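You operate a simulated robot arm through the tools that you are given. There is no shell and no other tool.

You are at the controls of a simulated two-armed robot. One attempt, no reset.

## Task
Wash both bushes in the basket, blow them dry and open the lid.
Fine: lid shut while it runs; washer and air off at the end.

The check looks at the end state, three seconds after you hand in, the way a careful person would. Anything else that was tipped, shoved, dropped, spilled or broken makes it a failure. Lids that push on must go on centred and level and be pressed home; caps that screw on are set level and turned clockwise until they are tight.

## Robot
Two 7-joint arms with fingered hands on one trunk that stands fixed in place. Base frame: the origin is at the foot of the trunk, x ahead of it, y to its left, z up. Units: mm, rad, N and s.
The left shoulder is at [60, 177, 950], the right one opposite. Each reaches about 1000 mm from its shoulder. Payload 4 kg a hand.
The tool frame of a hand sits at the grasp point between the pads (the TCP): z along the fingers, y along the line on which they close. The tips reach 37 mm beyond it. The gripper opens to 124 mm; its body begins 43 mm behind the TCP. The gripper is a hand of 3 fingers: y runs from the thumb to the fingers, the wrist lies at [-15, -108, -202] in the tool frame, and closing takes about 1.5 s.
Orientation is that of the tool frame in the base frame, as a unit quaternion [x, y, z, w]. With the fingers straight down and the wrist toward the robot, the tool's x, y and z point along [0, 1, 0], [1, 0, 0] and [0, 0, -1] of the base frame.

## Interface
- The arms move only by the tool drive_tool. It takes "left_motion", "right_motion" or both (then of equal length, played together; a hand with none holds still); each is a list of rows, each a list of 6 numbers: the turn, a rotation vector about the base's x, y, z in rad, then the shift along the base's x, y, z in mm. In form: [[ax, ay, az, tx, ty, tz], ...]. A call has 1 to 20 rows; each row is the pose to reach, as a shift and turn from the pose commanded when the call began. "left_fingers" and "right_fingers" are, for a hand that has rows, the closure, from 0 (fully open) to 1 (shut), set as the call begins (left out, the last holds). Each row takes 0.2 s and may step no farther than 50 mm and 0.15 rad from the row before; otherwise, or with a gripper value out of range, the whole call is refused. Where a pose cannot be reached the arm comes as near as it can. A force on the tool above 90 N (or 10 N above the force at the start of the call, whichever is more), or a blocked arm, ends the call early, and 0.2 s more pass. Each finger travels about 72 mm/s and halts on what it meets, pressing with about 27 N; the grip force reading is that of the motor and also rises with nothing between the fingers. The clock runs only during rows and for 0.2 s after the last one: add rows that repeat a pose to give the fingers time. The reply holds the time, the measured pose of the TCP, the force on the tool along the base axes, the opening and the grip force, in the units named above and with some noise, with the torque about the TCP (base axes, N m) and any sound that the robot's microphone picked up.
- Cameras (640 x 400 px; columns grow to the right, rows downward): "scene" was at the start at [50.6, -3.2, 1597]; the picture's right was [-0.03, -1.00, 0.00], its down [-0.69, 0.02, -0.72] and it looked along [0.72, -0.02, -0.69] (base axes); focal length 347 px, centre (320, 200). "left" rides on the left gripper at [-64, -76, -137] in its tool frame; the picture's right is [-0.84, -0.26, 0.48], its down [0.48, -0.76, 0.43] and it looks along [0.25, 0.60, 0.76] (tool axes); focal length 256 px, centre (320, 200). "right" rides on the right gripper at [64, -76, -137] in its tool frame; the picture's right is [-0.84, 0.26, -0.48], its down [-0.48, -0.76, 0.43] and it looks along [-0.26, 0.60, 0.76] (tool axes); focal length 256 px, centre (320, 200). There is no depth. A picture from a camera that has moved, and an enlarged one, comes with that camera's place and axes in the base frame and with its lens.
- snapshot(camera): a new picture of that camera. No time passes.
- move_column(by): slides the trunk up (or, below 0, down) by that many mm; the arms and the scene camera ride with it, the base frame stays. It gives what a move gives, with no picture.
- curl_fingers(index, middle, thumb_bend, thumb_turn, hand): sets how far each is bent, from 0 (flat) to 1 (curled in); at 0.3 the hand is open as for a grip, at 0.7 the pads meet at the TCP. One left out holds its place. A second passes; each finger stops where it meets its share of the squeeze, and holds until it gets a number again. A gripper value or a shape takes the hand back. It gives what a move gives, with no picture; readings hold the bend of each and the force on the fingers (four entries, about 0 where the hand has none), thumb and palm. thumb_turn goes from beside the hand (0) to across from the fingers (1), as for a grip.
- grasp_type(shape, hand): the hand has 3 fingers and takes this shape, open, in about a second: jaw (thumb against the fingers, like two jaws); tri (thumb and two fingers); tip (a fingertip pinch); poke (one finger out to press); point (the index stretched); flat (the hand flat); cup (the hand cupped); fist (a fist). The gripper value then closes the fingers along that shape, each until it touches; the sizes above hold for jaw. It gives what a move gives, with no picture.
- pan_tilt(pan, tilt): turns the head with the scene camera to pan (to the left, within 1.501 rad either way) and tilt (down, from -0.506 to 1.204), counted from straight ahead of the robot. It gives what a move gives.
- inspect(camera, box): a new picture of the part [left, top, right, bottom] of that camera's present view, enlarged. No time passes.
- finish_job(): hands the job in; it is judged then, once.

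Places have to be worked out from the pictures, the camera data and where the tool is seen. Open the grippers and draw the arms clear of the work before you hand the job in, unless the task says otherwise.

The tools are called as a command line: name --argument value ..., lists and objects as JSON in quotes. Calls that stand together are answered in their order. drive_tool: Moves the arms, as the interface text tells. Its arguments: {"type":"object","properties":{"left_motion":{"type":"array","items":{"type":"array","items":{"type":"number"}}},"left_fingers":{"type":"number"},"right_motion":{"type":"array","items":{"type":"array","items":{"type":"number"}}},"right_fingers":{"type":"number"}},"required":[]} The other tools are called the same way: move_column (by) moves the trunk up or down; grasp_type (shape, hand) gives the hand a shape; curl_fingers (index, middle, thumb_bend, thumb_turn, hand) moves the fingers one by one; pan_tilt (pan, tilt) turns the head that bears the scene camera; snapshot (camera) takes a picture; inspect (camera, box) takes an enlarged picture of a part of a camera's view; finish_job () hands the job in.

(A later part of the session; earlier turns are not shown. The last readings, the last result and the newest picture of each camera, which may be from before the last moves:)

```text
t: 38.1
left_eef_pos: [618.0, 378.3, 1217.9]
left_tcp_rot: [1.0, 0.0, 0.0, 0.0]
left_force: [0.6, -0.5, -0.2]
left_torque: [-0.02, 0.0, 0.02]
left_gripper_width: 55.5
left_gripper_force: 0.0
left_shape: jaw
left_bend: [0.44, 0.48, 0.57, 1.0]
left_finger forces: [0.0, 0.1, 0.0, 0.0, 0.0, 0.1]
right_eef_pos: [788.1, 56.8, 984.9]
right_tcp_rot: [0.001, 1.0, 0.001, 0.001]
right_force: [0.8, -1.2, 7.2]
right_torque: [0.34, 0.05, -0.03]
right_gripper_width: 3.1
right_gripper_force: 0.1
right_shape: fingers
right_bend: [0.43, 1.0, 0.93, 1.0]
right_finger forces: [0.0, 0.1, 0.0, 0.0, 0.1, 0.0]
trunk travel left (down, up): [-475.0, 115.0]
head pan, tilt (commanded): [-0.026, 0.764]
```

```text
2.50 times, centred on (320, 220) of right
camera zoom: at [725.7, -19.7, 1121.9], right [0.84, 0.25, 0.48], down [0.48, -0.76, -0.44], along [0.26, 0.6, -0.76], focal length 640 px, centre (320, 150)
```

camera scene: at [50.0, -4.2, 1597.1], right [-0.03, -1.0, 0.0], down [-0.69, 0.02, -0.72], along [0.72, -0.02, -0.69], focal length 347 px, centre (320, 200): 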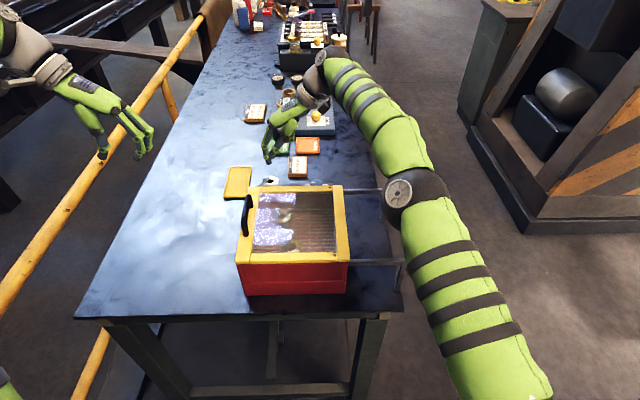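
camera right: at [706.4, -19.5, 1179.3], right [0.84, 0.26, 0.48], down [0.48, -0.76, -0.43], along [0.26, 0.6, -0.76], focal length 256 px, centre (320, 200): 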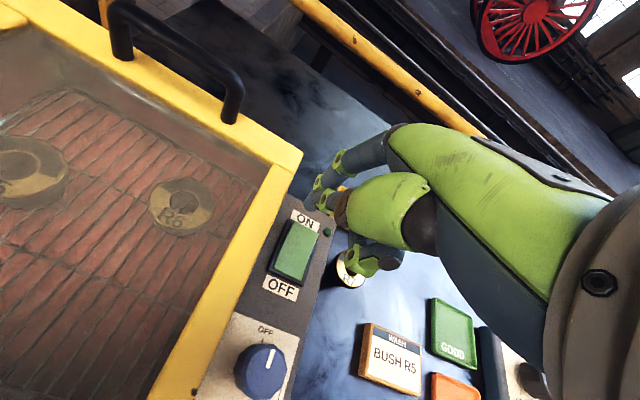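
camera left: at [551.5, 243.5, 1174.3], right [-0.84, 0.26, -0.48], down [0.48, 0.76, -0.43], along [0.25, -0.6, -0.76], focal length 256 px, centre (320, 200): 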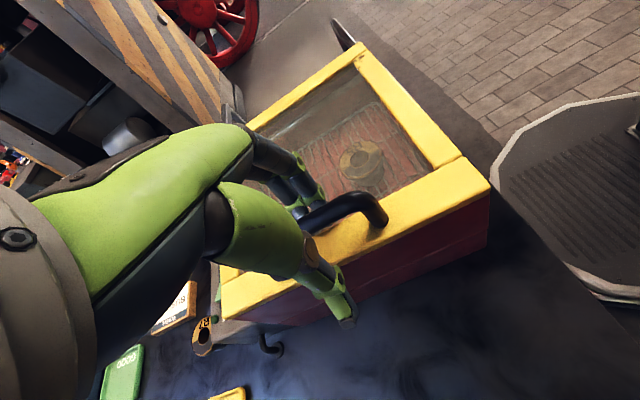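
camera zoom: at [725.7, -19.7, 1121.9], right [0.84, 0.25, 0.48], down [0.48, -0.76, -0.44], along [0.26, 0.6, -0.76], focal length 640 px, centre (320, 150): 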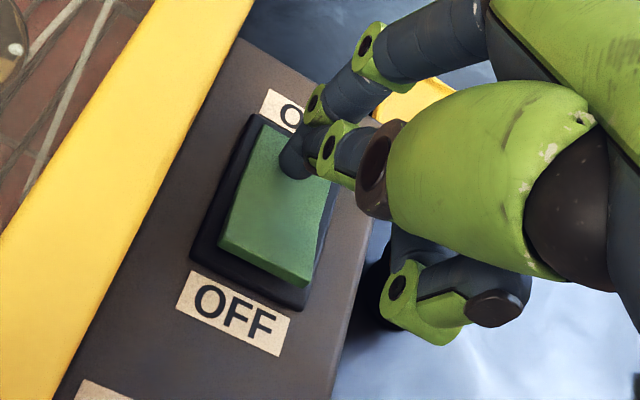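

Force is 7 N and the rocker is tilting. I press 5 mm more.

drive_tool --right_motion '[[0, 0, 0, 0, 0, -3], [0, 0, 0, 0, 0, -5], [0, 0, 0, 0, 0, -5]]'

snapshot --camera "right"

inspect --camera "scene" --box '[220, 130, 380, 280]'

```text
t: 38.9
left_eef_pos: [616.9, 376.9, 1218.7]
left_tcp_rot: [1.0, -0.001, 0.001, 0.0]
left_force: [0.5, 0.1, -0.6]
left_torque: [0.0, 0.04, 0.02]
left_gripper_width: 55.8
left_gripper_force: 0.0
left_shape: jaw
left_bend: [0.44, 0.48, 0.57, 1.0]
left_finger forces: [0.0, 0.0, 0.0, 0.0, 0.1, 0.1]
right_eef_pos: [788.2, 55.8, 983.7]
right_tcp_rot: [0.001, 1.0, 0.002, 0.002]
right_force: [2.6, -1.1, 35.8]
right_torque: [1.88, 0.48, -0.12]
right_gripper_width: 2.8
right_gripper_force: 21.6
right_shape: fingers
right_bend: [0.41, 1.0, 0.94, 1.0]
right_finger forces: [43.4, 0.1, 0.1, 0.0, 0.1, 0.1]
trunk travel left (down, up): [-475.0, 115.0]
head pan, tilt (commanded): [-0.026, 0.764]
```

```text
taken
camera right: at [724.3, -20.7, 1120.1], right [0.84, 0.25, 0.49], down [0.48, -0.76, -0.44], along [0.26, 0.6, -0.76], focal length 256 px, centre (320, 200)
```

right: 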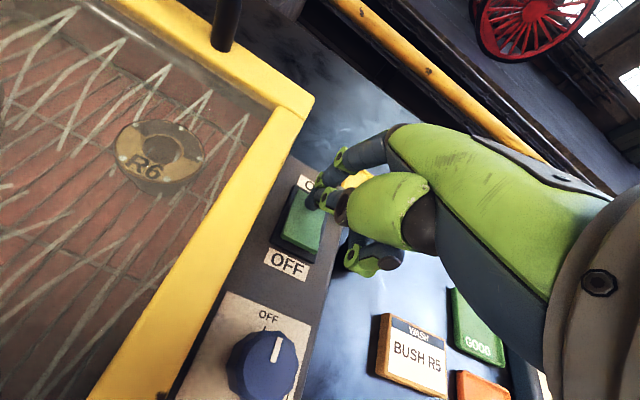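

```text
2.67 times, centred on (300, 205) of scene
camera zoom: at [47.7, -3.8, 1597.5], right [-0.03, -1.0, 0.0], down [-0.69, 0.02, -0.72], along [0.72, -0.02, -0.69], focal length 925 px, centre (373, 187)
```

zoom: 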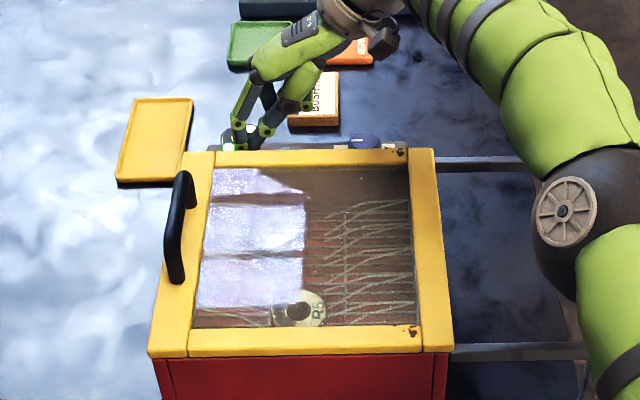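

The spray jets are visible under the glass and the lamp glows: the washer runs. I lift the finger off and check that it stays on.

drive_tool --right_motion '[[0, 0, 0, 0, 0, 8], [0, 0, 0, 0, 0, 25], [0, 0, 0, 0, 0, 45]]'

snapshot --camera "right"

inspect --camera "scene" --box '[220, 130, 380, 280]'

```text
t: 39.7
left_eef_pos: [619.7, 377.5, 1217.2]
left_tcp_rot: [1.0, -0.001, 0.0, 0.0]
left_force: [0.5, 0.3, 1.0]
left_torque: [0.01, 0.0, 0.0]
left_gripper_width: 55.9
left_gripper_force: 0.1
left_shape: jaw
left_bend: [0.44, 0.48, 0.57, 1.0]
left_finger forces: [0.0, 0.0, 0.1, 0.0, 0.1, 0.1]
right_eef_pos: [786.7, 55.2, 1021.9]
right_tcp_rot: [0.0, 1.0, -0.001, -0.001]
right_force: [0.4, 0.5, -0.2]
right_torque: [0.01, 0.02, -0.01]
right_gripper_width: 4.2
right_gripper_force: 0.0
right_shape: fingers
right_bend: [0.42, 1.0, 0.94, 1.0]
right_finger forces: [0.0, 0.0, 0.1, 0.0, 0.0, 0.0]
trunk travel left (down, up): [-475.0, 115.0]
head pan, tilt (commanded): [-0.026, 0.764]
```

```text
taken
camera right: at [724.4, -20.8, 1160.0], right [0.84, 0.26, 0.48], down [0.48, -0.76, -0.43], along [0.25, 0.6, -0.76], focal length 256 px, centre (320, 200)
```

right: 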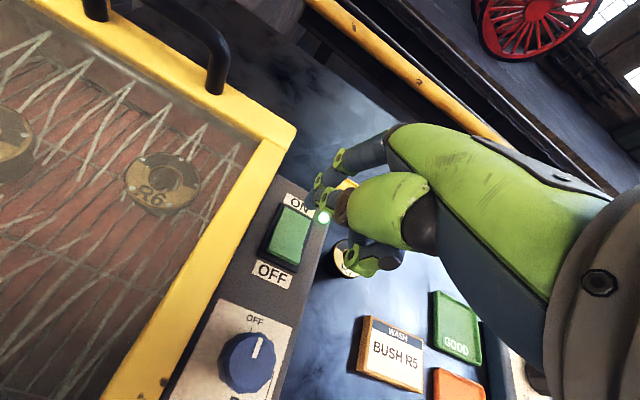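

```text
2.67 times, centred on (300, 205) of scene
camera zoom: at [50.6, -3.3, 1596.9], right [-0.03, -1.0, 0.0], down [-0.69, 0.02, -0.72], along [0.72, -0.02, -0.69], focal length 925 px, centre (373, 187)
```

zoom: 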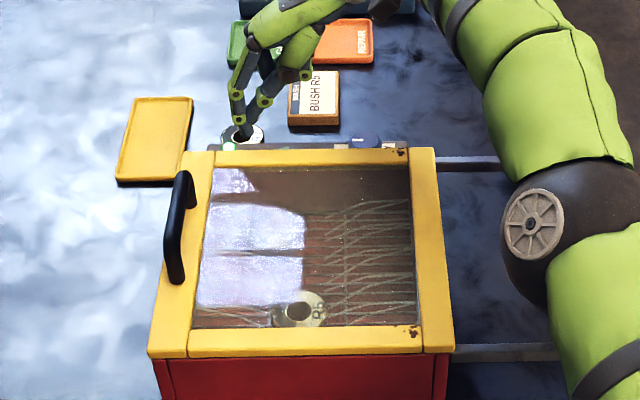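

It stays on by itself. I look at the bushes now, then wait, so I can judge how the washing progresses.

inspect --camera "right" --box '[0, 90, 240, 260]'

drive_tool --right_motion '[[0, 0, 0, 0, 0, 0], [0, 0, 0, 0, 0, 0], [0, 0, 0, 0, 0, 0], [0, 0, 0, 0, 0, 0], [0, 0, 0, 0, 0, 0], [0, 0, 0, 0, 0, 0], [0, 0, 0, 0, 0, 0], [0, 0, 0, 0, 0, 0], [0, 0, 0, 0, 0, 0], [0, 0, 0, 0, 0, 0], [0, 0, 0, 0, 0, 0], [0, 0, 0, 0, 0, 0], [0, 0, 0, 0, 0, 0], [0, 0, 0, 0, 0, 0], [0, 0, 0, 0, 0, 0], [0, 0, 0, 0, 0, 0], [0, 0, 0, 0, 0, 0], [0, 0, 0, 0, 0, 0], [0, 0, 0, 0, 0, 0], [0, 0, 0, 0, 0, 0]]'

inspect --camera "right" --box '[0, 90, 240, 260]'

snapshot --camera "right"

```text
2.35 times, centred on (120, 175) of right
camera zoom: at [724.4, -20.8, 1160.0], right [0.84, 0.26, 0.48], down [0.48, -0.76, -0.43], along [0.25, 0.6, -0.76], focal length 602 px, centre (791, 259)
```

zoom: 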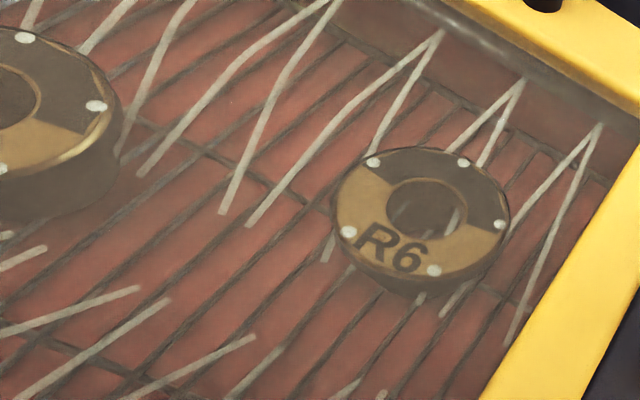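

```text
t: 43.9
left_eef_pos: [619.2, 378.5, 1216.7]
left_tcp_rot: [1.0, -0.001, 0.0, -0.001]
left_force: [-0.3, -0.2, 0.8]
left_torque: [0.01, -0.01, -0.01]
left_gripper_width: 55.5
left_gripper_force: 0.1
left_shape: jaw
left_bend: [0.44, 0.48, 0.57, 1.0]
left_finger forces: [0.0, 0.1, 0.0, 0.1, 0.0, 0.0]
right_eef_pos: [787.0, 56.0, 1024.5]
right_tcp_rot: [0.0, 1.0, 0.0, 0.0]
right_force: [-0.5, 0.1, 0.2]
right_torque: [0.02, -0.02, -0.01]
right_gripper_width: 3.7
right_gripper_force: 0.0
right_shape: fingers
right_bend: [0.42, 1.0, 0.94, 1.0]
right_finger forces: [0.0, 0.0, 0.0, 0.0, 0.1, 0.0]
trunk travel left (down, up): [-475.0, 115.0]
head pan, tilt (commanded): [-0.026, 0.764]
```

```text
2.35 times, centred on (120, 175) of right
camera zoom: at [724.5, -20.6, 1161.2], right [0.84, 0.26, 0.48], down [0.48, -0.76, -0.43], along [0.26, 0.6, -0.76], focal length 602 px, centre (791, 259)
```

zoom: 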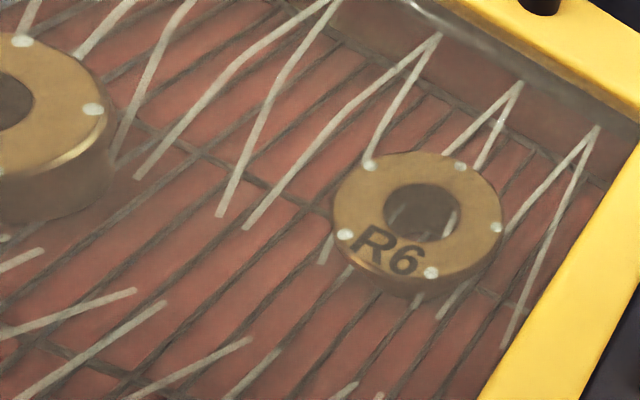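

```text
taken
camera right: at [724.5, -20.6, 1161.2], right [0.84, 0.26, 0.48], down [0.48, -0.76, -0.43], along [0.26, 0.6, -0.76], focal length 256 px, centre (320, 200)
```

right: 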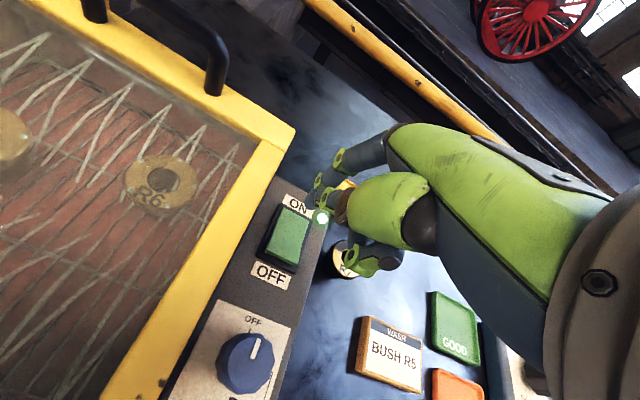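

The dark grime on both bushes is gone; they show clean metal with droplets. I give it a little more time while I shift the fingertip over the OFF half at y ≈ 77.

drive_tool --right_motion '[[0, 0, 0, 0, 0, 0], [0, 0, 0, 0, 0, 0], [0, 0, 0, 0, 0, 0], [0, 0, 0, 0, 0, 0], [0, 0, 0, 1, -10, 0], [0, 0, 0, 2, -20, 0], [0, 0, 0, 3, -29, 0], [0, 0, 0, 3, -29, -10], [0, 0, 0, 3, -29, -20], [0, 0, 0, 3, -29, -26]]'

inspect --camera "right" --box '[240, 140, 400, 300]'

inspect --camera "scene" --box '[220, 130, 380, 280]'

```text
t: 46.1
left_eef_pos: [618.5, 377.6, 1217.2]
left_tcp_rot: [1.0, -0.001, 0.0, 0.0]
left_force: [-0.4, -0.1, 0.1]
left_torque: [0.0, 0.0, 0.04]
left_gripper_width: 55.5
left_gripper_force: 0.0
left_shape: jaw
left_bend: [0.44, 0.48, 0.57, 1.0]
left_finger forces: [0.0, 0.0, 0.1, 0.0, 0.0, 0.0]
right_eef_pos: [791.7, 27.5, 998.2]
right_tcp_rot: [0.0, 1.0, 0.0, -0.001]
right_force: [0.0, -0.1, 0.6]
right_torque: [-0.01, -0.04, 0.01]
right_gripper_width: 3.7
right_gripper_force: 0.1
right_shape: fingers
right_bend: [0.42, 1.0, 0.94, 1.0]
right_finger forces: [0.0, 0.1, 0.0, 0.0, 0.0, 0.0]
trunk travel left (down, up): [-475.0, 115.0]
head pan, tilt (commanded): [-0.026, 0.764]
```

```text
2.50 times, centred on (320, 220) of right
camera zoom: at [728.8, -49.0, 1135.6], right [0.84, 0.26, 0.48], down [0.48, -0.76, -0.43], along [0.26, 0.6, -0.76], focal length 640 px, centre (320, 150)
```

zoom: 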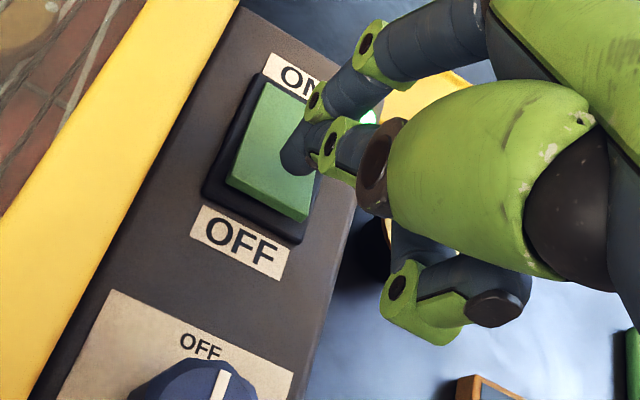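

```text
2.67 times, centred on (300, 205) of scene
camera zoom: at [50.6, -3.2, 1597.0], right [-0.03, -1.0, 0.0], down [-0.69, 0.02, -0.72], along [0.72, -0.02, -0.69], focal length 925 px, centre (373, 187)
```

zoom: 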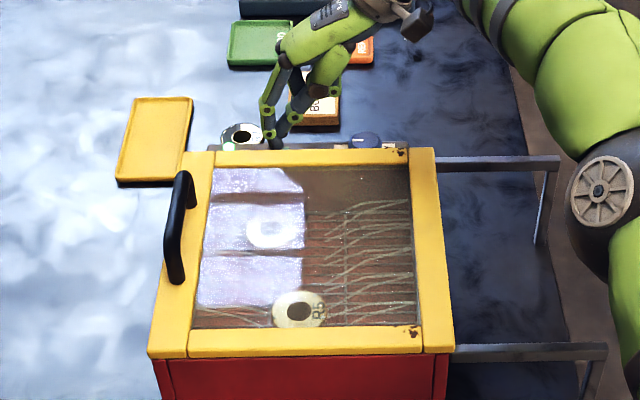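

The tip is over the OFF half about 12 mm up, and both bushes look clean. I shift 3 mm farther from the pivot and press down.

drive_tool --right_motion '[[0, 0, 0, -2, -3, -5], [0, 0, 0, -2, -3, -10], [0, 0, 0, -2, -3, -14], [0, 0, 0, -2, -3, -17]]'

inspect --camera "right" --box '[200, 120, 400, 300]'

```text
t: 47.1
left_eef_pos: [618.5, 377.7, 1218.5]
left_tcp_rot: [1.0, -0.001, 0.0, 0.0]
left_force: [0.1, -0.1, -0.3]
left_torque: [0.0, 0.01, 0.01]
left_gripper_width: 55.9
left_gripper_force: 0.0
left_shape: jaw
left_bend: [0.44, 0.48, 0.57, 1.0]
left_finger forces: [0.0, 0.0, 0.0, 0.0, 0.1, 0.0]
right_eef_pos: [789.2, 24.5, 984.6]
right_tcp_rot: [0.001, 1.0, 0.002, 0.001]
right_force: [-1.5, -2.1, 13.6]
right_torque: [0.64, 0.18, 0.1]
right_gripper_width: 3.6
right_gripper_force: 11.1
right_shape: fingers
right_bend: [0.42, 1.0, 0.94, 1.0]
right_finger forces: [22.2, 0.1, 0.1, 0.0, 0.1, 0.1]
trunk travel left (down, up): [-475.0, 115.0]
head pan, tilt (commanded): [-0.026, 0.764]
```

```text
2.22 times, centred on (300, 210) of right
camera zoom: at [725.9, -52.3, 1121.3], right [0.84, 0.25, 0.49], down [0.48, -0.76, -0.44], along [0.26, 0.6, -0.76], focal length 569 px, centre (364, 178)
```

zoom: 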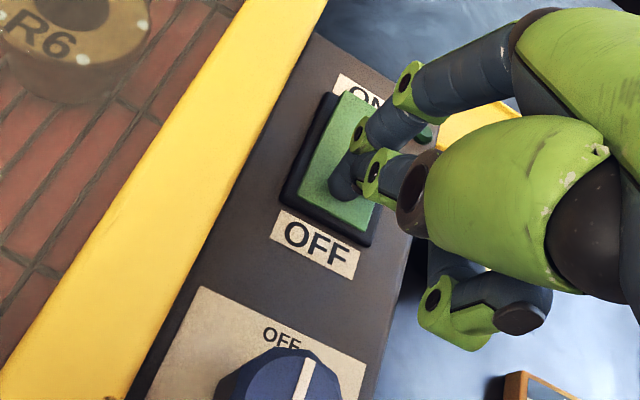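

The jets have stopped and the lamp is dark, so the washer is off; droplets remain on the bushes. I lift the hand, then reshape it into jaws for the knob.

drive_tool --right_motion '[[0, 0, 0, 0, 0, 10], [0, 0, 0, 0, 0, 30], [0, 0, 0, -3, -10, 55], [0, 0, 0, -6, -25, 80], [0, 0, 0, -9, -38, 90]]'

grasp_type --shape "jaw" --hand "right"

snapshot --camera "right"

inspect --camera "scene" --box '[220, 110, 380, 280]'

```text
t: 48.3
left_eef_pos: [618.0, 377.0, 1218.6]
left_tcp_rot: [1.0, -0.001, 0.0, 0.001]
left_force: [0.1, 0.2, 0.6]
left_torque: [0.02, -0.02, 0.0]
left_gripper_width: 55.9
left_gripper_force: 0.1
left_shape: jaw
left_bend: [0.44, 0.48, 0.57, 1.0]
left_finger forces: [0.0, 0.0, 0.0, 0.0, 0.0, 0.1]
right_eef_pos: [781.2, -13.8, 1072.2]
right_tcp_rot: [0.0, 1.0, 0.0, 0.0]
right_force: [-0.3, 0.8, 0.3]
right_torque: [0.0, 0.03, 0.02]
right_gripper_width: 3.8
right_gripper_force: 0.2
right_shape: fingers
right_bend: [0.42, 1.0, 0.94, 1.0]
right_finger forces: [0.1, 0.0, 0.0, 0.1, 0.1, 0.0]
trunk travel left (down, up): [-475.0, 115.0]
head pan, tilt (commanded): [-0.026, 0.764]
```

```text
t: 49.2
left_eef_pos: [619.2, 377.3, 1216.9]
left_tcp_rot: [1.0, -0.002, 0.0, -0.001]
left_force: [-0.4, -1.1, -1.3]
left_torque: [0.03, -0.01, -0.01]
left_gripper_width: 55.6
left_gripper_force: 0.2
left_shape: jaw
left_bend: [0.44, 0.48, 0.57, 1.0]
left_finger forces: [0.0, 0.0, 0.0, 0.1, 0.0, 0.0]
right_eef_pos: [780.8, -13.0, 1071.3]
right_tcp_rot: [0.0, 1.0, 0.0, 0.0]
right_force: [1.0, -0.1, 0.3]
right_torque: [0.02, -0.03, -0.01]
right_gripper_width: 123.8
right_gripper_force: 0.0
right_shape: jaw
right_bend: [0.3, 0.3, 0.3, 0.98]
right_finger forces: [0.0, 0.0, 0.0, 0.0, 0.0, 0.1]
trunk travel left (down, up): [-475.0, 115.0]
head pan, tilt (commanded): [-0.026, 0.764]
```

```text
taken
camera right: at [718.8, -90.9, 1208.1], right [0.84, 0.26, 0.48], down [0.48, -0.76, -0.43], along [0.26, 0.6, -0.76], focal length 256 px, centre (320, 200)
```

right: 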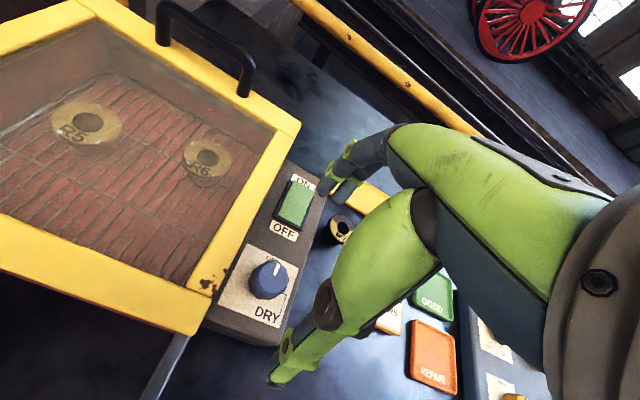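

```text
2.35 times, centred on (300, 195) of scene
camera zoom: at [50.7, -3.1, 1597.0], right [-0.03, -1.0, 0.0], down [-0.69, 0.02, -0.72], along [0.72, -0.02, -0.69], focal length 816 px, centre (367, 212)
```

zoom: 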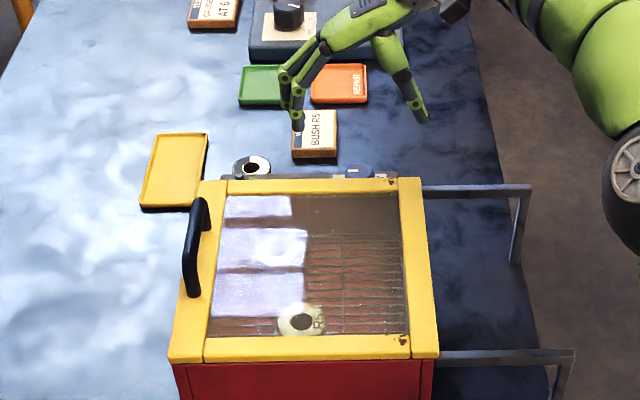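

The hand is above the knob in jaw shape. I zoom on the knob to check its centre against the TCP.

inspect --camera "right" --box '[210, 230, 330, 350]'

```text
3.33 times, centred on (270, 290) of right
camera zoom: at [718.8, -90.9, 1208.1], right [0.84, 0.26, 0.48], down [0.48, -0.76, -0.43], along [0.26, 0.6, -0.76], focal length 853 px, centre (487, -100)
```

zoom: 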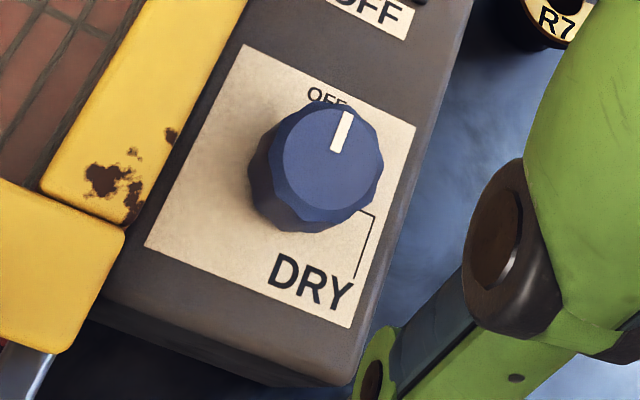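

The knob centre comes out at about [780, −12], right under the TCP. I half-close the jaws, add a bit of yaw for more stroke, and lower around the knob.

drive_tool --right_motion '[[0, 0, 0.05, -1, 1, 0], [0, 0, 0.1, -1, 1, 0], [0, 0, 0.15, -1, 1, 0], [0, 0, 0.15, -1, 1, 0], [0, 0, 0.15, -1, 1, -12], [0, 0, 0.15, -1, 1, -26], [0, 0, 0.15, -1, 1, -40], [0, 0, 0.15, -1, 1, -54]]' --right_fingers 0.55

snapshot --camera "right"

inspect --camera "scene" --box '[260, 110, 380, 200]'

```text
t: 51.0
left_eef_pos: [619.4, 378.5, 1216.8]
left_tcp_rot: [1.0, -0.002, 0.0, -0.001]
left_force: [-0.5, -0.1, -0.1]
left_torque: [0.01, 0.02, 0.0]
left_gripper_width: 55.5
left_gripper_force: 0.0
left_shape: jaw
left_bend: [0.44, 0.48, 0.57, 1.0]
left_finger forces: [0.1, 0.0, 0.0, 0.0, 0.0, 0.0]
right_eef_pos: [780.5, -13.6, 1015.7]
right_tcp_rot: [-0.075, 0.997, 0.0, 0.0]
right_force: [0.0, 0.2, 0.0]
right_torque: [-0.01, 0.01, -0.02]
right_gripper_width: 55.8
right_gripper_force: 0.1
right_shape: jaw
right_bend: [0.44, 0.48, 0.57, 1.0]
right_finger forces: [0.1, 0.1, 0.0, 0.0, 0.0, 0.0]
right hand out of reach, approached as far as the arm can: row 3, 4
trunk travel left (down, up): [-475.0, 115.0]
head pan, tilt (commanded): [-0.026, 0.764]
```

```text
taken
camera right: at [730.3, -98.7, 1154.1], right [0.79, 0.38, 0.48], down [0.59, -0.68, -0.43], along [0.16, 0.63, -0.76], focal length 256 px, centre (320, 200)
```

right: 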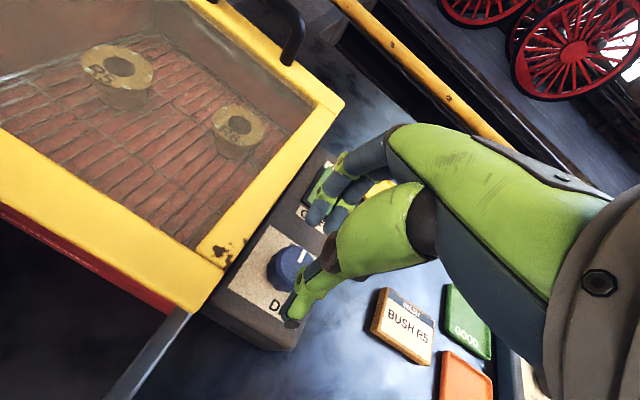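

```text
4.44 times, centred on (320, 155) of scene
camera zoom: at [50.7, -3.3, 1597.0], right [-0.03, -1.0, 0.0], down [-0.69, 0.02, -0.72], along [0.72, -0.02, -0.69], focal length 1542 px, centre (320, 400)
```

zoom: 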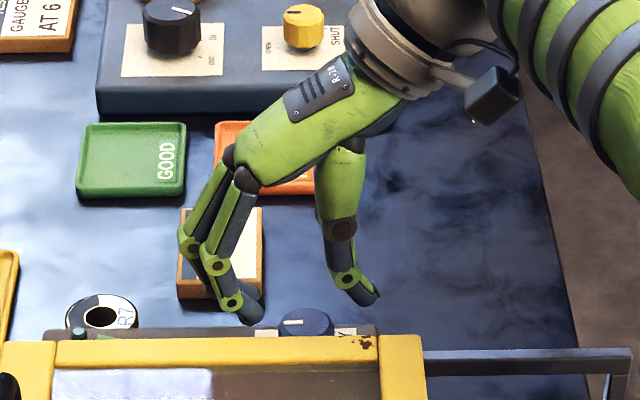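

The jaws straddle the knob evenly. I lower them to about z 982 around it.

drive_tool --right_motion '[[0, 0, 0, 0, 0, -10], [0, 0, 0, 0, 0, -20], [0, 0, 0, 0, 0, -28], [0, 0, 0, 0, 0, -34]]'

inspect --camera "right" --box '[220, 160, 400, 360]'

inspect --camera "scene" --box '[260, 130, 380, 210]'

```text
t: 52.0
left_eef_pos: [619.5, 377.7, 1217.2]
left_tcp_rot: [1.0, -0.001, -0.001, 0.0]
left_force: [0.2, -0.6, -0.5]
left_torque: [-0.02, -0.02, 0.01]
left_gripper_width: 55.6
left_gripper_force: 0.0
left_shape: jaw
left_bend: [0.44, 0.48, 0.57, 1.0]
left_finger forces: [0.0, 0.0, 0.0, 0.0, 0.0, 0.0]
right_eef_pos: [779.5, -12.4, 982.4]
right_tcp_rot: [-0.076, 0.997, 0.0, 0.0]
right_force: [0.3, -1.1, 0.7]
right_torque: [-0.02, 0.0, 0.0]
right_gripper_width: 56.2
right_gripper_force: 0.1
right_shape: jaw
right_bend: [0.44, 0.48, 0.57, 1.0]
right_finger forces: [0.0, 0.1, 0.0, 0.1, 0.2, 0.0]
trunk travel left (down, up): [-475.0, 115.0]
head pan, tilt (commanded): [-0.026, 0.764]
```

```text
2.00 times, centred on (310, 260) of right
camera zoom: at [728.7, -97.5, 1120.1], right [0.79, 0.38, 0.48], down [0.59, -0.68, -0.43], along [0.16, 0.63, -0.76], focal length 512 px, centre (340, 80)
```

zoom: 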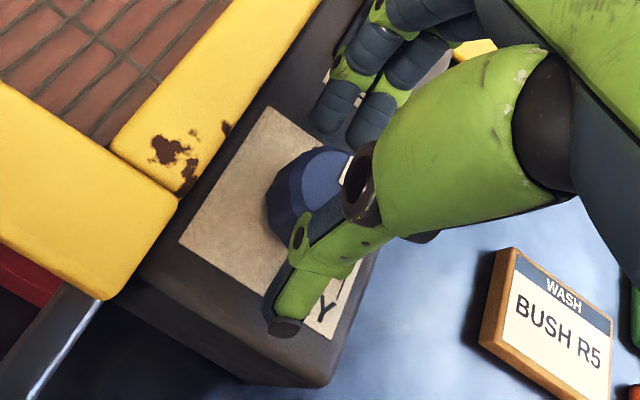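

```text
5.00 times, centred on (320, 170) of scene
camera zoom: at [50.8, -3.1, 1597.0], right [-0.03, -1.0, 0.0], down [-0.69, 0.02, -0.72], along [0.72, -0.02, -0.69], focal length 1735 px, centre (320, 350)
```

zoom: 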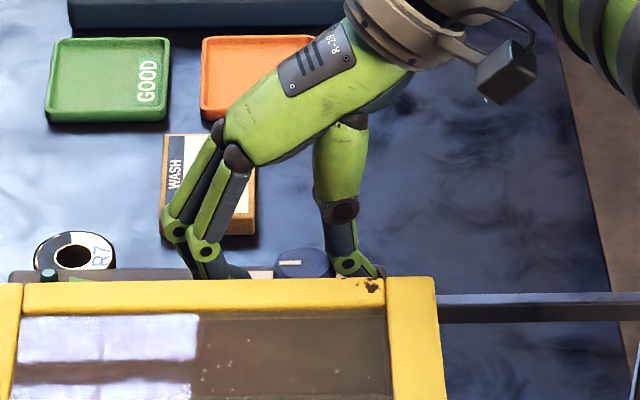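

The knob sits between thumb and fingers. I close the jaws on it.

drive_tool --right_motion '[[0, 0, 0, 0, 0, 0], [0, 0, 0, 0, 0, 0], [0, 0, 0, 0, 0, 0], [0, 0, 0, 0, 0, 0], [0, 0, 0, 0, 0, 0]]' --right_fingers 0.9

inspect --camera "right" --box '[220, 160, 400, 360]'

inspect --camera "scene" --box '[260, 130, 380, 210]'

```text
t: 53.2
left_eef_pos: [619.5, 375.9, 1217.4]
left_tcp_rot: [1.0, -0.001, 0.0, 0.001]
left_force: [0.6, -0.3, -0.2]
left_torque: [0.0, -0.04, -0.01]
left_gripper_width: 55.8
left_gripper_force: 0.1
left_shape: jaw
left_bend: [0.44, 0.48, 0.57, 1.0]
left_finger forces: [0.1, 0.0, 0.0, 0.0, 0.0, 0.1]
right_eef_pos: [779.8, -13.5, 982.9]
right_tcp_rot: [-0.075, 0.997, 0.0, 0.0]
right_force: [2.2, -10.5, 2.8]
right_torque: [-0.07, 0.01, 0.02]
right_gripper_width: 36.2
right_gripper_force: 26.8
right_shape: jaw
right_bend: [0.55, 0.58, 0.6, 1.0]
right_finger forces: [14.5, 6.9, 0.0, 0.1, 32.3, 0.0]
trunk travel left (down, up): [-475.0, 115.0]
head pan, tilt (commanded): [-0.026, 0.764]
```

```text
2.00 times, centred on (310, 260) of right
camera zoom: at [728.8, -99.2, 1120.3], right [0.79, 0.38, 0.48], down [0.59, -0.68, -0.43], along [0.16, 0.63, -0.76], focal length 512 px, centre (340, 80)
```

zoom: 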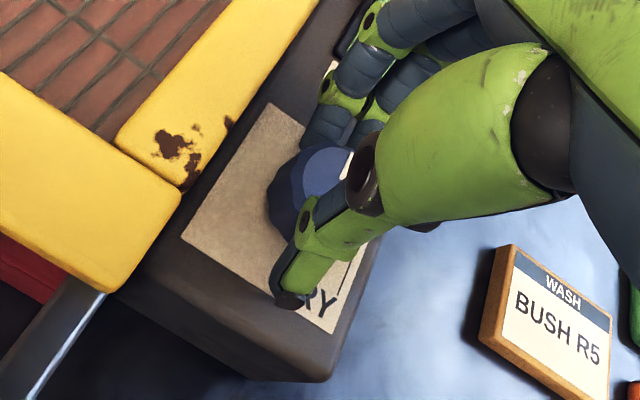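

```text
5.00 times, centred on (320, 170) of scene
camera zoom: at [50.6, -4.4, 1597.0], right [-0.03, -1.0, 0.0], down [-0.69, 0.02, -0.72], along [0.72, -0.02, -0.69], focal length 1735 px, centre (320, 350)
```

zoom: 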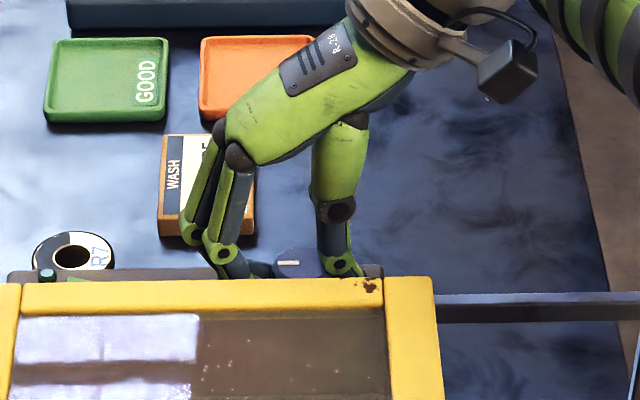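

The knob is gripped firmly (36 mm, 27 N). I turn it clockwise by 0.6 rad and look.

drive_tool --right_motion '[[0, 0, -0.12, 0, -1, 0], [0, 0, -0.24, 0, -1, 0], [0, 0, -0.36, 0, -1, 0], [0, 0, -0.48, 0, -1, 0], [0, 0, -0.6, 0, -1, 0]]'

snapshot --camera "right"

inspect --camera "scene" --box '[240, 130, 390, 250]'

```text
t: 54.4
left_eef_pos: [618.5, 375.3, 1217.0]
left_tcp_rot: [1.0, 0.0, 0.0, 0.0]
left_force: [0.1, -0.5, 0.4]
left_torque: [-0.01, 0.01, 0.01]
left_gripper_width: 55.9
left_gripper_force: 0.2
left_shape: jaw
left_bend: [0.44, 0.48, 0.57, 1.0]
left_finger forces: [0.1, 0.1, 0.0, 0.1, 0.0, 0.0]
right_eef_pos: [778.1, -14.1, 983.7]
right_tcp_rot: [0.224, 0.974, 0.0, -0.001]
right_force: [-7.7, -11.7, 2.6]
right_torque: [-0.08, 0.15, 0.06]
right_gripper_width: 36.1
right_gripper_force: 26.5
right_shape: jaw
right_bend: [0.55, 0.58, 0.6, 1.0]
right_finger forces: [14.4, 6.7, 0.0, 0.0, 33.8, 0.0]
trunk travel left (down, up): [-475.0, 115.0]
head pan, tilt (commanded): [-0.026, 0.764]
```

```text
taken
camera right: at [689.3, -55.6, 1120.6], right [0.87, -0.14, 0.48], down [0.1, -0.89, -0.44], along [0.49, 0.43, -0.76], focal length 256 px, centre (320, 200)
```

right: 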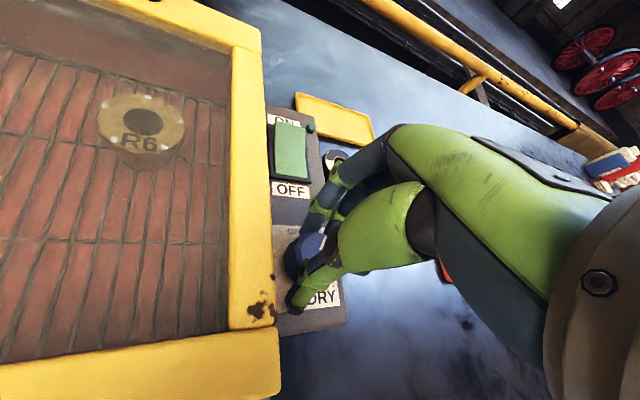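

```text
3.33 times, centred on (315, 190) of scene
camera zoom: at [49.7, -4.2, 1597.0], right [-0.03, -1.0, 0.0], down [-0.69, 0.02, -0.72], along [0.72, -0.02, -0.69], focal length 1157 px, centre (337, 233)
```

zoom: 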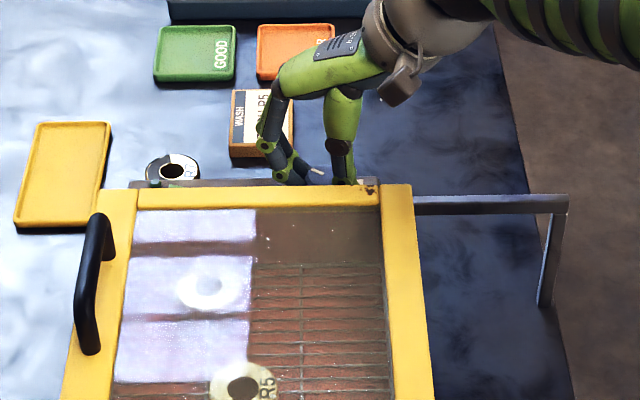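

The pointer turns along with the hand. I go on by another 0.6 rad, watching the gap between thumb and lid.

drive_tool --right_motion '[[0, 0, -0.12, 0, 0, 0], [0, 0, -0.24, 0, 0, 0], [0, 0, -0.36, 0, 0, 0], [0, 0, -0.48, 0, 0, 0], [0, 0, -0.58, 0, 0, 0]]'

snapshot --camera "right"

inspect --camera "scene" --box '[240, 130, 390, 250]'

```text
t: 55.6
left_eef_pos: [617.8, 376.4, 1218.1]
left_tcp_rot: [1.0, -0.001, 0.001, -0.001]
left_force: [-0.6, 0.1, 0.1]
left_torque: [-0.01, -0.03, 0.02]
left_gripper_width: 55.6
left_gripper_force: 0.0
left_shape: jaw
left_bend: [0.44, 0.48, 0.57, 1.0]
left_finger forces: [0.0, 0.1, 0.0, 0.1, 0.0, 0.0]
right_eef_pos: [779.3, -13.0, 982.6]
right_tcp_rot: [0.493, 0.87, 0.0, -0.002]
right_force: [-15.7, -10.0, 2.1]
right_torque: [-0.15, 0.19, 0.05]
right_gripper_width: 36.4
right_gripper_force: 27.2
right_shape: jaw
right_bend: [0.56, 0.59, 0.6, 1.0]
right_finger forces: [13.3, 6.7, 0.0, 0.0, 36.7, 0.0]
trunk travel left (down, up): [-475.0, 115.0]
head pan, tilt (commanded): [-0.026, 0.764]
```

```text
taken
camera right: at [681.6, 1.4, 1120.8], right [0.65, -0.59, 0.48], down [-0.41, -0.8, -0.43], along [0.64, 0.09, -0.76], focal length 256 px, centre (320, 200)
```

right: 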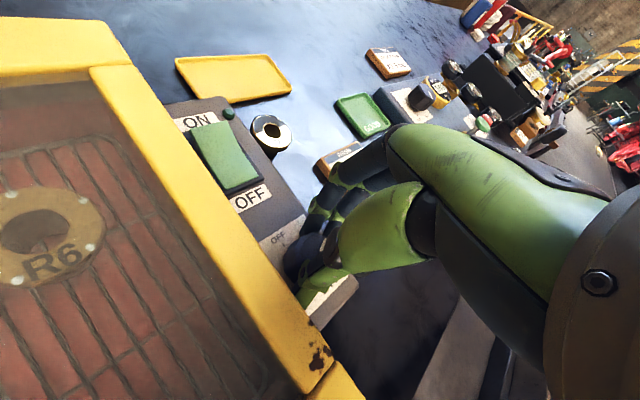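

```text
3.33 times, centred on (315, 190) of scene
camera zoom: at [48.9, -3.9, 1597.0], right [-0.03, -1.0, 0.0], down [-0.69, 0.02, -0.72], along [0.72, -0.02, -0.69], focal length 1157 px, centre (337, 233)
```

zoom: 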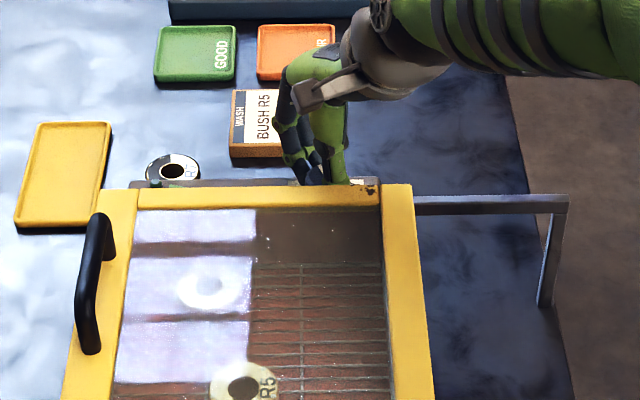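

The knob has turned about 68°, and I can't yet see that air is on. I release it slightly, look at the pointer, and prepare to regrip for the rest.

drive_tool --right_motion '[[0, 0, 0, 0, 0, 0], [0, 0, 0, 0, 0, 0], [0, 0, 0, 0, 0, 0], [0, 0, 0, 0, 0, 0]]' --right_fingers 0.6

drive_tool --right_motion '[[0, 0, 0.12, 0, 0, 0], [0, 0, 0.24, 0, 0, 0], [0, 0, 0.36, 0, 0, 0], [0, 0, 0.48, 0, 0, 0], [0, 0, 0.6, 0, 0, 0]]'

inspect --camera "right" --box '[220, 160, 400, 360]'

inspect --camera "scene" --box '[240, 130, 390, 280]'

```text
t: 56.6
left_eef_pos: [618.3, 377.6, 1216.6]
left_tcp_rot: [1.0, 0.0, 0.0, -0.001]
left_force: [-0.6, 0.3, 0.9]
left_torque: [-0.03, 0.0, -0.01]
left_gripper_width: 55.8
left_gripper_force: 0.0
left_shape: jaw
left_bend: [0.44, 0.48, 0.57, 1.0]
left_finger forces: [0.0, 0.1, 0.0, 0.0, 0.1, 0.0]
right_eef_pos: [780.9, -12.7, 983.6]
right_tcp_rot: [0.493, 0.87, 0.001, 0.0]
right_force: [-1.8, -0.2, 2.1]
right_torque: [-0.01, 0.07, 0.03]
right_gripper_width: 51.1
right_gripper_force: 0.0
right_shape: jaw
right_bend: [0.47, 0.5, 0.58, 1.0]
right_finger forces: [0.0, 0.0, 0.0, 0.0, 2.9, 0.0]
trunk travel left (down, up): [-475.0, 115.0]
head pan, tilt (commanded): [-0.026, 0.764]
```

```text
t: 57.8
left_eef_pos: [618.8, 378.3, 1217.1]
left_tcp_rot: [1.0, -0.001, 0.0, 0.0]
left_force: [-0.4, 0.2, 0.4]
left_torque: [0.0, -0.02, 0.0]
left_gripper_width: 55.6
left_gripper_force: 0.0
left_shape: jaw
left_bend: [0.44, 0.48, 0.57, 1.0]
left_finger forces: [0.0, 0.0, 0.0, 0.1, 0.0, 0.0]
right_eef_pos: [779.9, -13.4, 982.2]
right_tcp_rot: [0.212, 0.977, 0.0, 0.0]
right_force: [-1.3, -0.6, 1.0]
right_torque: [0.03, 0.01, -0.04]
right_gripper_width: 50.2
right_gripper_force: 0.0
right_shape: jaw
right_bend: [0.47, 0.5, 0.58, 1.0]
right_finger forces: [0.0, 0.0, 0.1, 0.0, 1.0, 0.0]
trunk travel left (down, up): [-475.0, 115.0]
head pan, tilt (commanded): [-0.026, 0.764]
```

```text
2.00 times, centred on (310, 260) of right
camera zoom: at [691.5, -56.8, 1120.7], right [0.87, -0.11, 0.48], down [0.12, -0.89, -0.43], along [0.48, 0.44, -0.76], focal length 512 px, centre (340, 80)
```

zoom: 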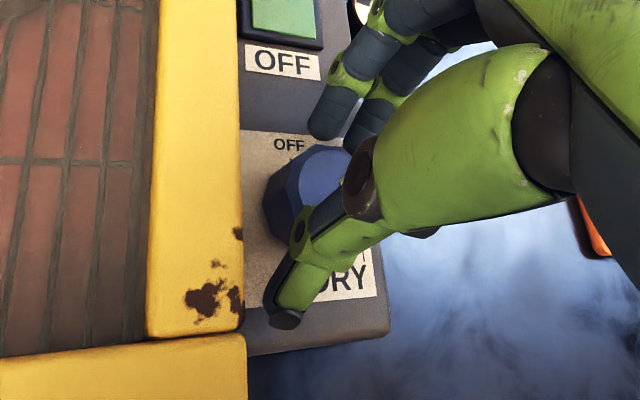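

```text
2.67 times, centred on (315, 205) of scene
camera zoom: at [50.6, -3.2, 1597.0], right [-0.03, -1.0, 0.0], down [-0.69, 0.02, -0.72], along [0.72, -0.02, -0.69], focal length 925 px, centre (333, 187)
```

zoom: 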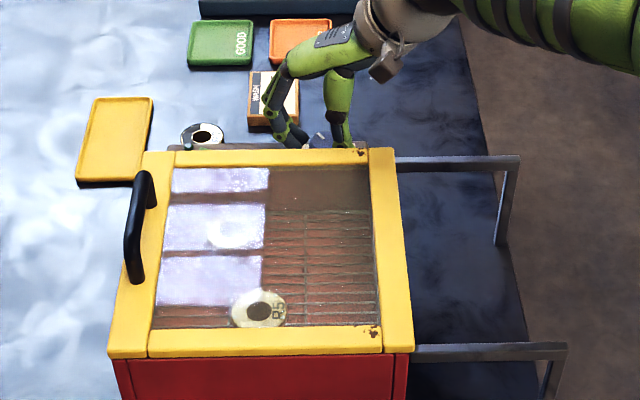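

The thumb still brushes the knob with about 1 N. I look closely at the pointer from the scene camera.

inspect --camera "scene" --box '[290, 165, 350, 205]'

snapshot --camera "left"

```text
10.00 times, centred on (320, 185) of scene
camera zoom: at [50.6, -3.2, 1597.0], right [-0.03, -1.0, 0.0], down [-0.69, 0.02, -0.72], along [0.72, -0.02, -0.69], focal length 3470 px, centre (320, 350)
```

zoom: 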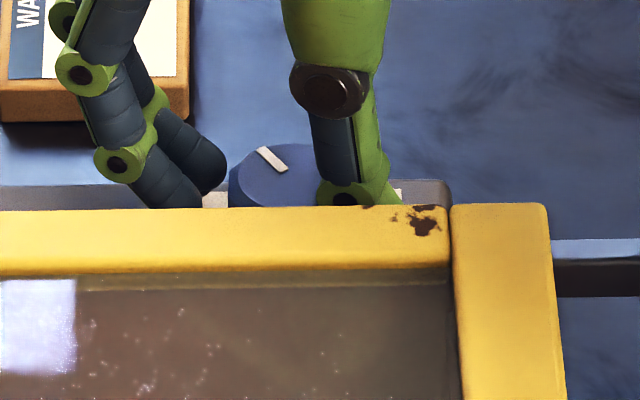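

```text
taken
camera left: at [555.5, 453.4, 1353.5], right [-0.84, 0.26, -0.48], down [0.48, 0.76, -0.43], along [0.25, -0.6, -0.76], focal length 256 px, centre (320, 200)
```

left: 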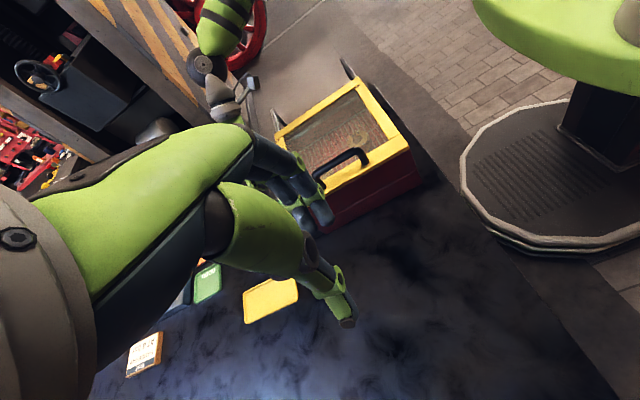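

The pointer stands at about 55° from OFF, so about 35° remain. I grip again here and turn another 0.68 rad.

drive_tool --right_motion '[[0, 0, 0, -1, -2, 0], [0, 0, 0, -1, -2, 0], [0, 0, 0, -1, -2, 0], [0, 0, 0, -1, -2, 0], [0, 0, 0, -1, -2, 0]]' --right_fingers 0.9

drive_tool --right_motion '[[0, 0, -0.12, 0, 0, 0], [0, 0, -0.24, 0, 0, 0], [0, 0, -0.36, -0.5, 0.5, 0], [0, 0, -0.48, -0.5, 1, 0], [0, 0, -0.58, -1, 1, 0], [0, 0, -0.66, -1, 1, 0]]'

inspect --camera "scene" --box '[290, 165, 350, 205]'

inspect --camera "scene" --box '[240, 130, 390, 280]'

```text
t: 59.0
left_eef_pos: [618.7, 376.8, 1217.1]
left_tcp_rot: [1.0, -0.001, 0.0, -0.001]
left_force: [0.4, 0.7, -0.2]
left_torque: [-0.01, 0.0, 0.0]
left_gripper_width: 55.8
left_gripper_force: 0.1
left_shape: jaw
left_bend: [0.44, 0.48, 0.57, 1.0]
left_finger forces: [0.1, 0.1, 0.0, 0.0, 0.0, 0.0]
right_eef_pos: [778.1, -15.7, 983.1]
right_tcp_rot: [0.215, 0.977, 0.0, 0.0]
right_force: [-2.6, -5.9, 1.9]
right_torque: [0.02, 0.0, -0.01]
right_gripper_width: 35.1
right_gripper_force: 27.1
right_shape: jaw
right_bend: [0.54, 0.58, 0.61, 1.0]
right_finger forces: [15.7, 8.1, 0.0, 0.0, 30.2, 0.0]
trunk travel left (down, up): [-475.0, 115.0]
head pan, tilt (commanded): [-0.026, 0.764]
```

```text
t: 60.4
left_eef_pos: [618.9, 376.2, 1218.2]
left_tcp_rot: [1.0, -0.001, 0.0, 0.001]
left_force: [-0.4, 0.7, -0.3]
left_torque: [0.01, -0.02, 0.01]
left_gripper_width: 55.5
left_gripper_force: 0.1
left_shape: jaw
left_bend: [0.44, 0.48, 0.57, 1.0]
left_finger forces: [0.1, 0.0, 0.0, 0.0, 0.0, 0.0]
right_eef_pos: [777.0, -14.8, 984.9]
right_tcp_rot: [0.52, 0.854, 0.0, 0.001]
right_force: [-9.5, -8.9, 5.1]
right_torque: [-0.1, 0.04, 0.04]
right_gripper_width: 35.3
right_gripper_force: 26.9
right_shape: jaw
right_bend: [0.55, 0.58, 0.61, 1.0]
right_finger forces: [14.9, 8.7, 0.0, 0.1, 34.8, 0.0]
trunk travel left (down, up): [-475.0, 115.0]
head pan, tilt (commanded): [-0.026, 0.764]
```

```text
10.00 times, centred on (320, 185) of scene
camera zoom: at [49.3, -3.9, 1597.1], right [-0.03, -1.0, 0.0], down [-0.69, 0.02, -0.72], along [0.72, -0.02, -0.69], focal length 3470 px, centre (320, 350)
```

zoom: 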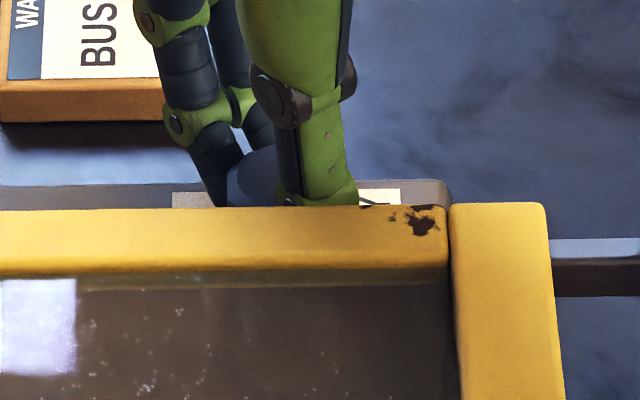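

```text
2.67 times, centred on (315, 205) of scene
camera zoom: at [49.3, -3.9, 1597.1], right [-0.03, -1.0, 0.0], down [-0.69, 0.02, -0.72], along [0.72, -0.02, -0.69], focal length 925 px, centre (333, 187)
```

zoom: 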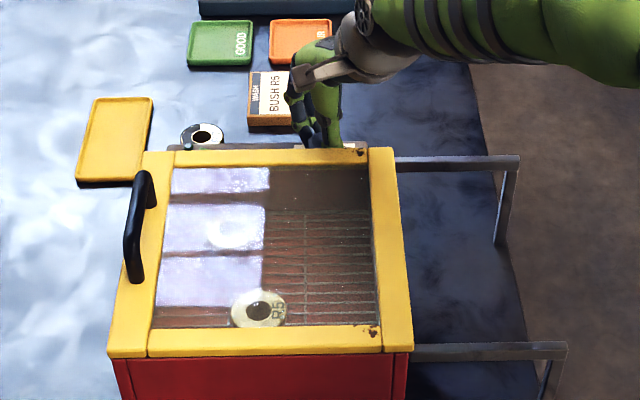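

The hand has turned 38° more, so the pointer should be at DRY. I open the fingers and lift straight up so that nothing drags the knob, then look.

drive_tool --right_motion '[[0, 0, 0, 0, 0, 0], [0, 0, 0, 0, 0, 0], [0, 0, 0, 0, 0, 0], [0, 0, 0, 0, 0, 0], [0, 0, 0, 0, 0, 12], [0, 0, 0, 0, 0, 28], [0, 0, 0, 0, 0, 50], [0, 0, 0, 0, 0, 70]]' --right_fingers 0.55

inspect --camera "scene" --box '[290, 165, 350, 205]'

snapshot --camera "right"

```text
t: 62.2
left_eef_pos: [619.5, 377.1, 1216.9]
left_tcp_rot: [1.0, -0.001, 0.001, 0.001]
left_force: [0.1, 0.6, 0.7]
left_torque: [-0.02, 0.03, -0.02]
left_gripper_width: 55.5
left_gripper_force: 0.0
left_shape: jaw
left_bend: [0.44, 0.48, 0.57, 1.0]
left_finger forces: [0.0, 0.1, 0.0, 0.0, 0.0, 0.0]
right_eef_pos: [776.2, -11.5, 1053.1]
right_tcp_rot: [0.519, 0.855, 0.0, 0.0]
right_force: [0.0, -0.8, -0.7]
right_torque: [-0.01, -0.02, -0.02]
right_gripper_width: 55.7
right_gripper_force: 0.1
right_shape: jaw
right_bend: [0.44, 0.48, 0.57, 1.0]
right_finger forces: [0.1, 0.1, 0.0, 0.0, 0.0, 0.1]
trunk travel left (down, up): [-475.0, 115.0]
head pan, tilt (commanded): [-0.026, 0.764]
```

```text
10.00 times, centred on (320, 185) of scene
camera zoom: at [50.4, -3.1, 1597.0], right [-0.03, -1.0, 0.0], down [-0.69, 0.02, -0.72], along [0.72, -0.02, -0.69], focal length 3470 px, centre (320, 350)
```

zoom: 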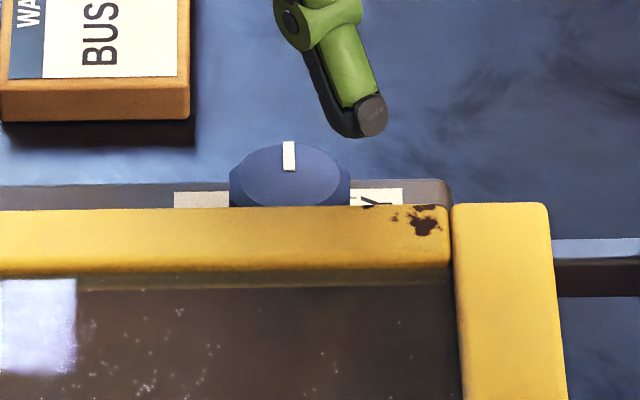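

```text
taken
camera right: at [681.8, 8.3, 1189.6], right [0.61, -0.62, 0.48], down [-0.45, -0.78, -0.43], along [0.65, 0.05, -0.76], focal length 256 px, centre (320, 200)
```

right: 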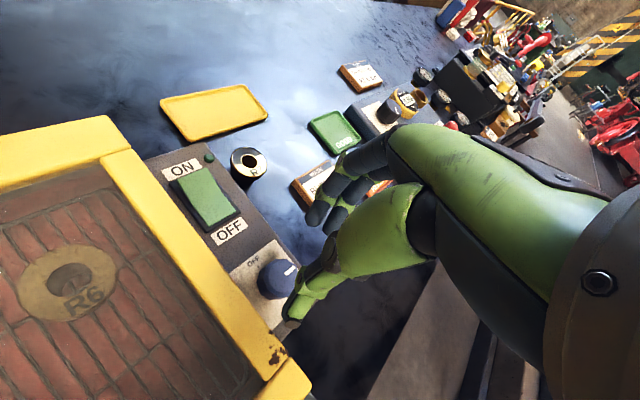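

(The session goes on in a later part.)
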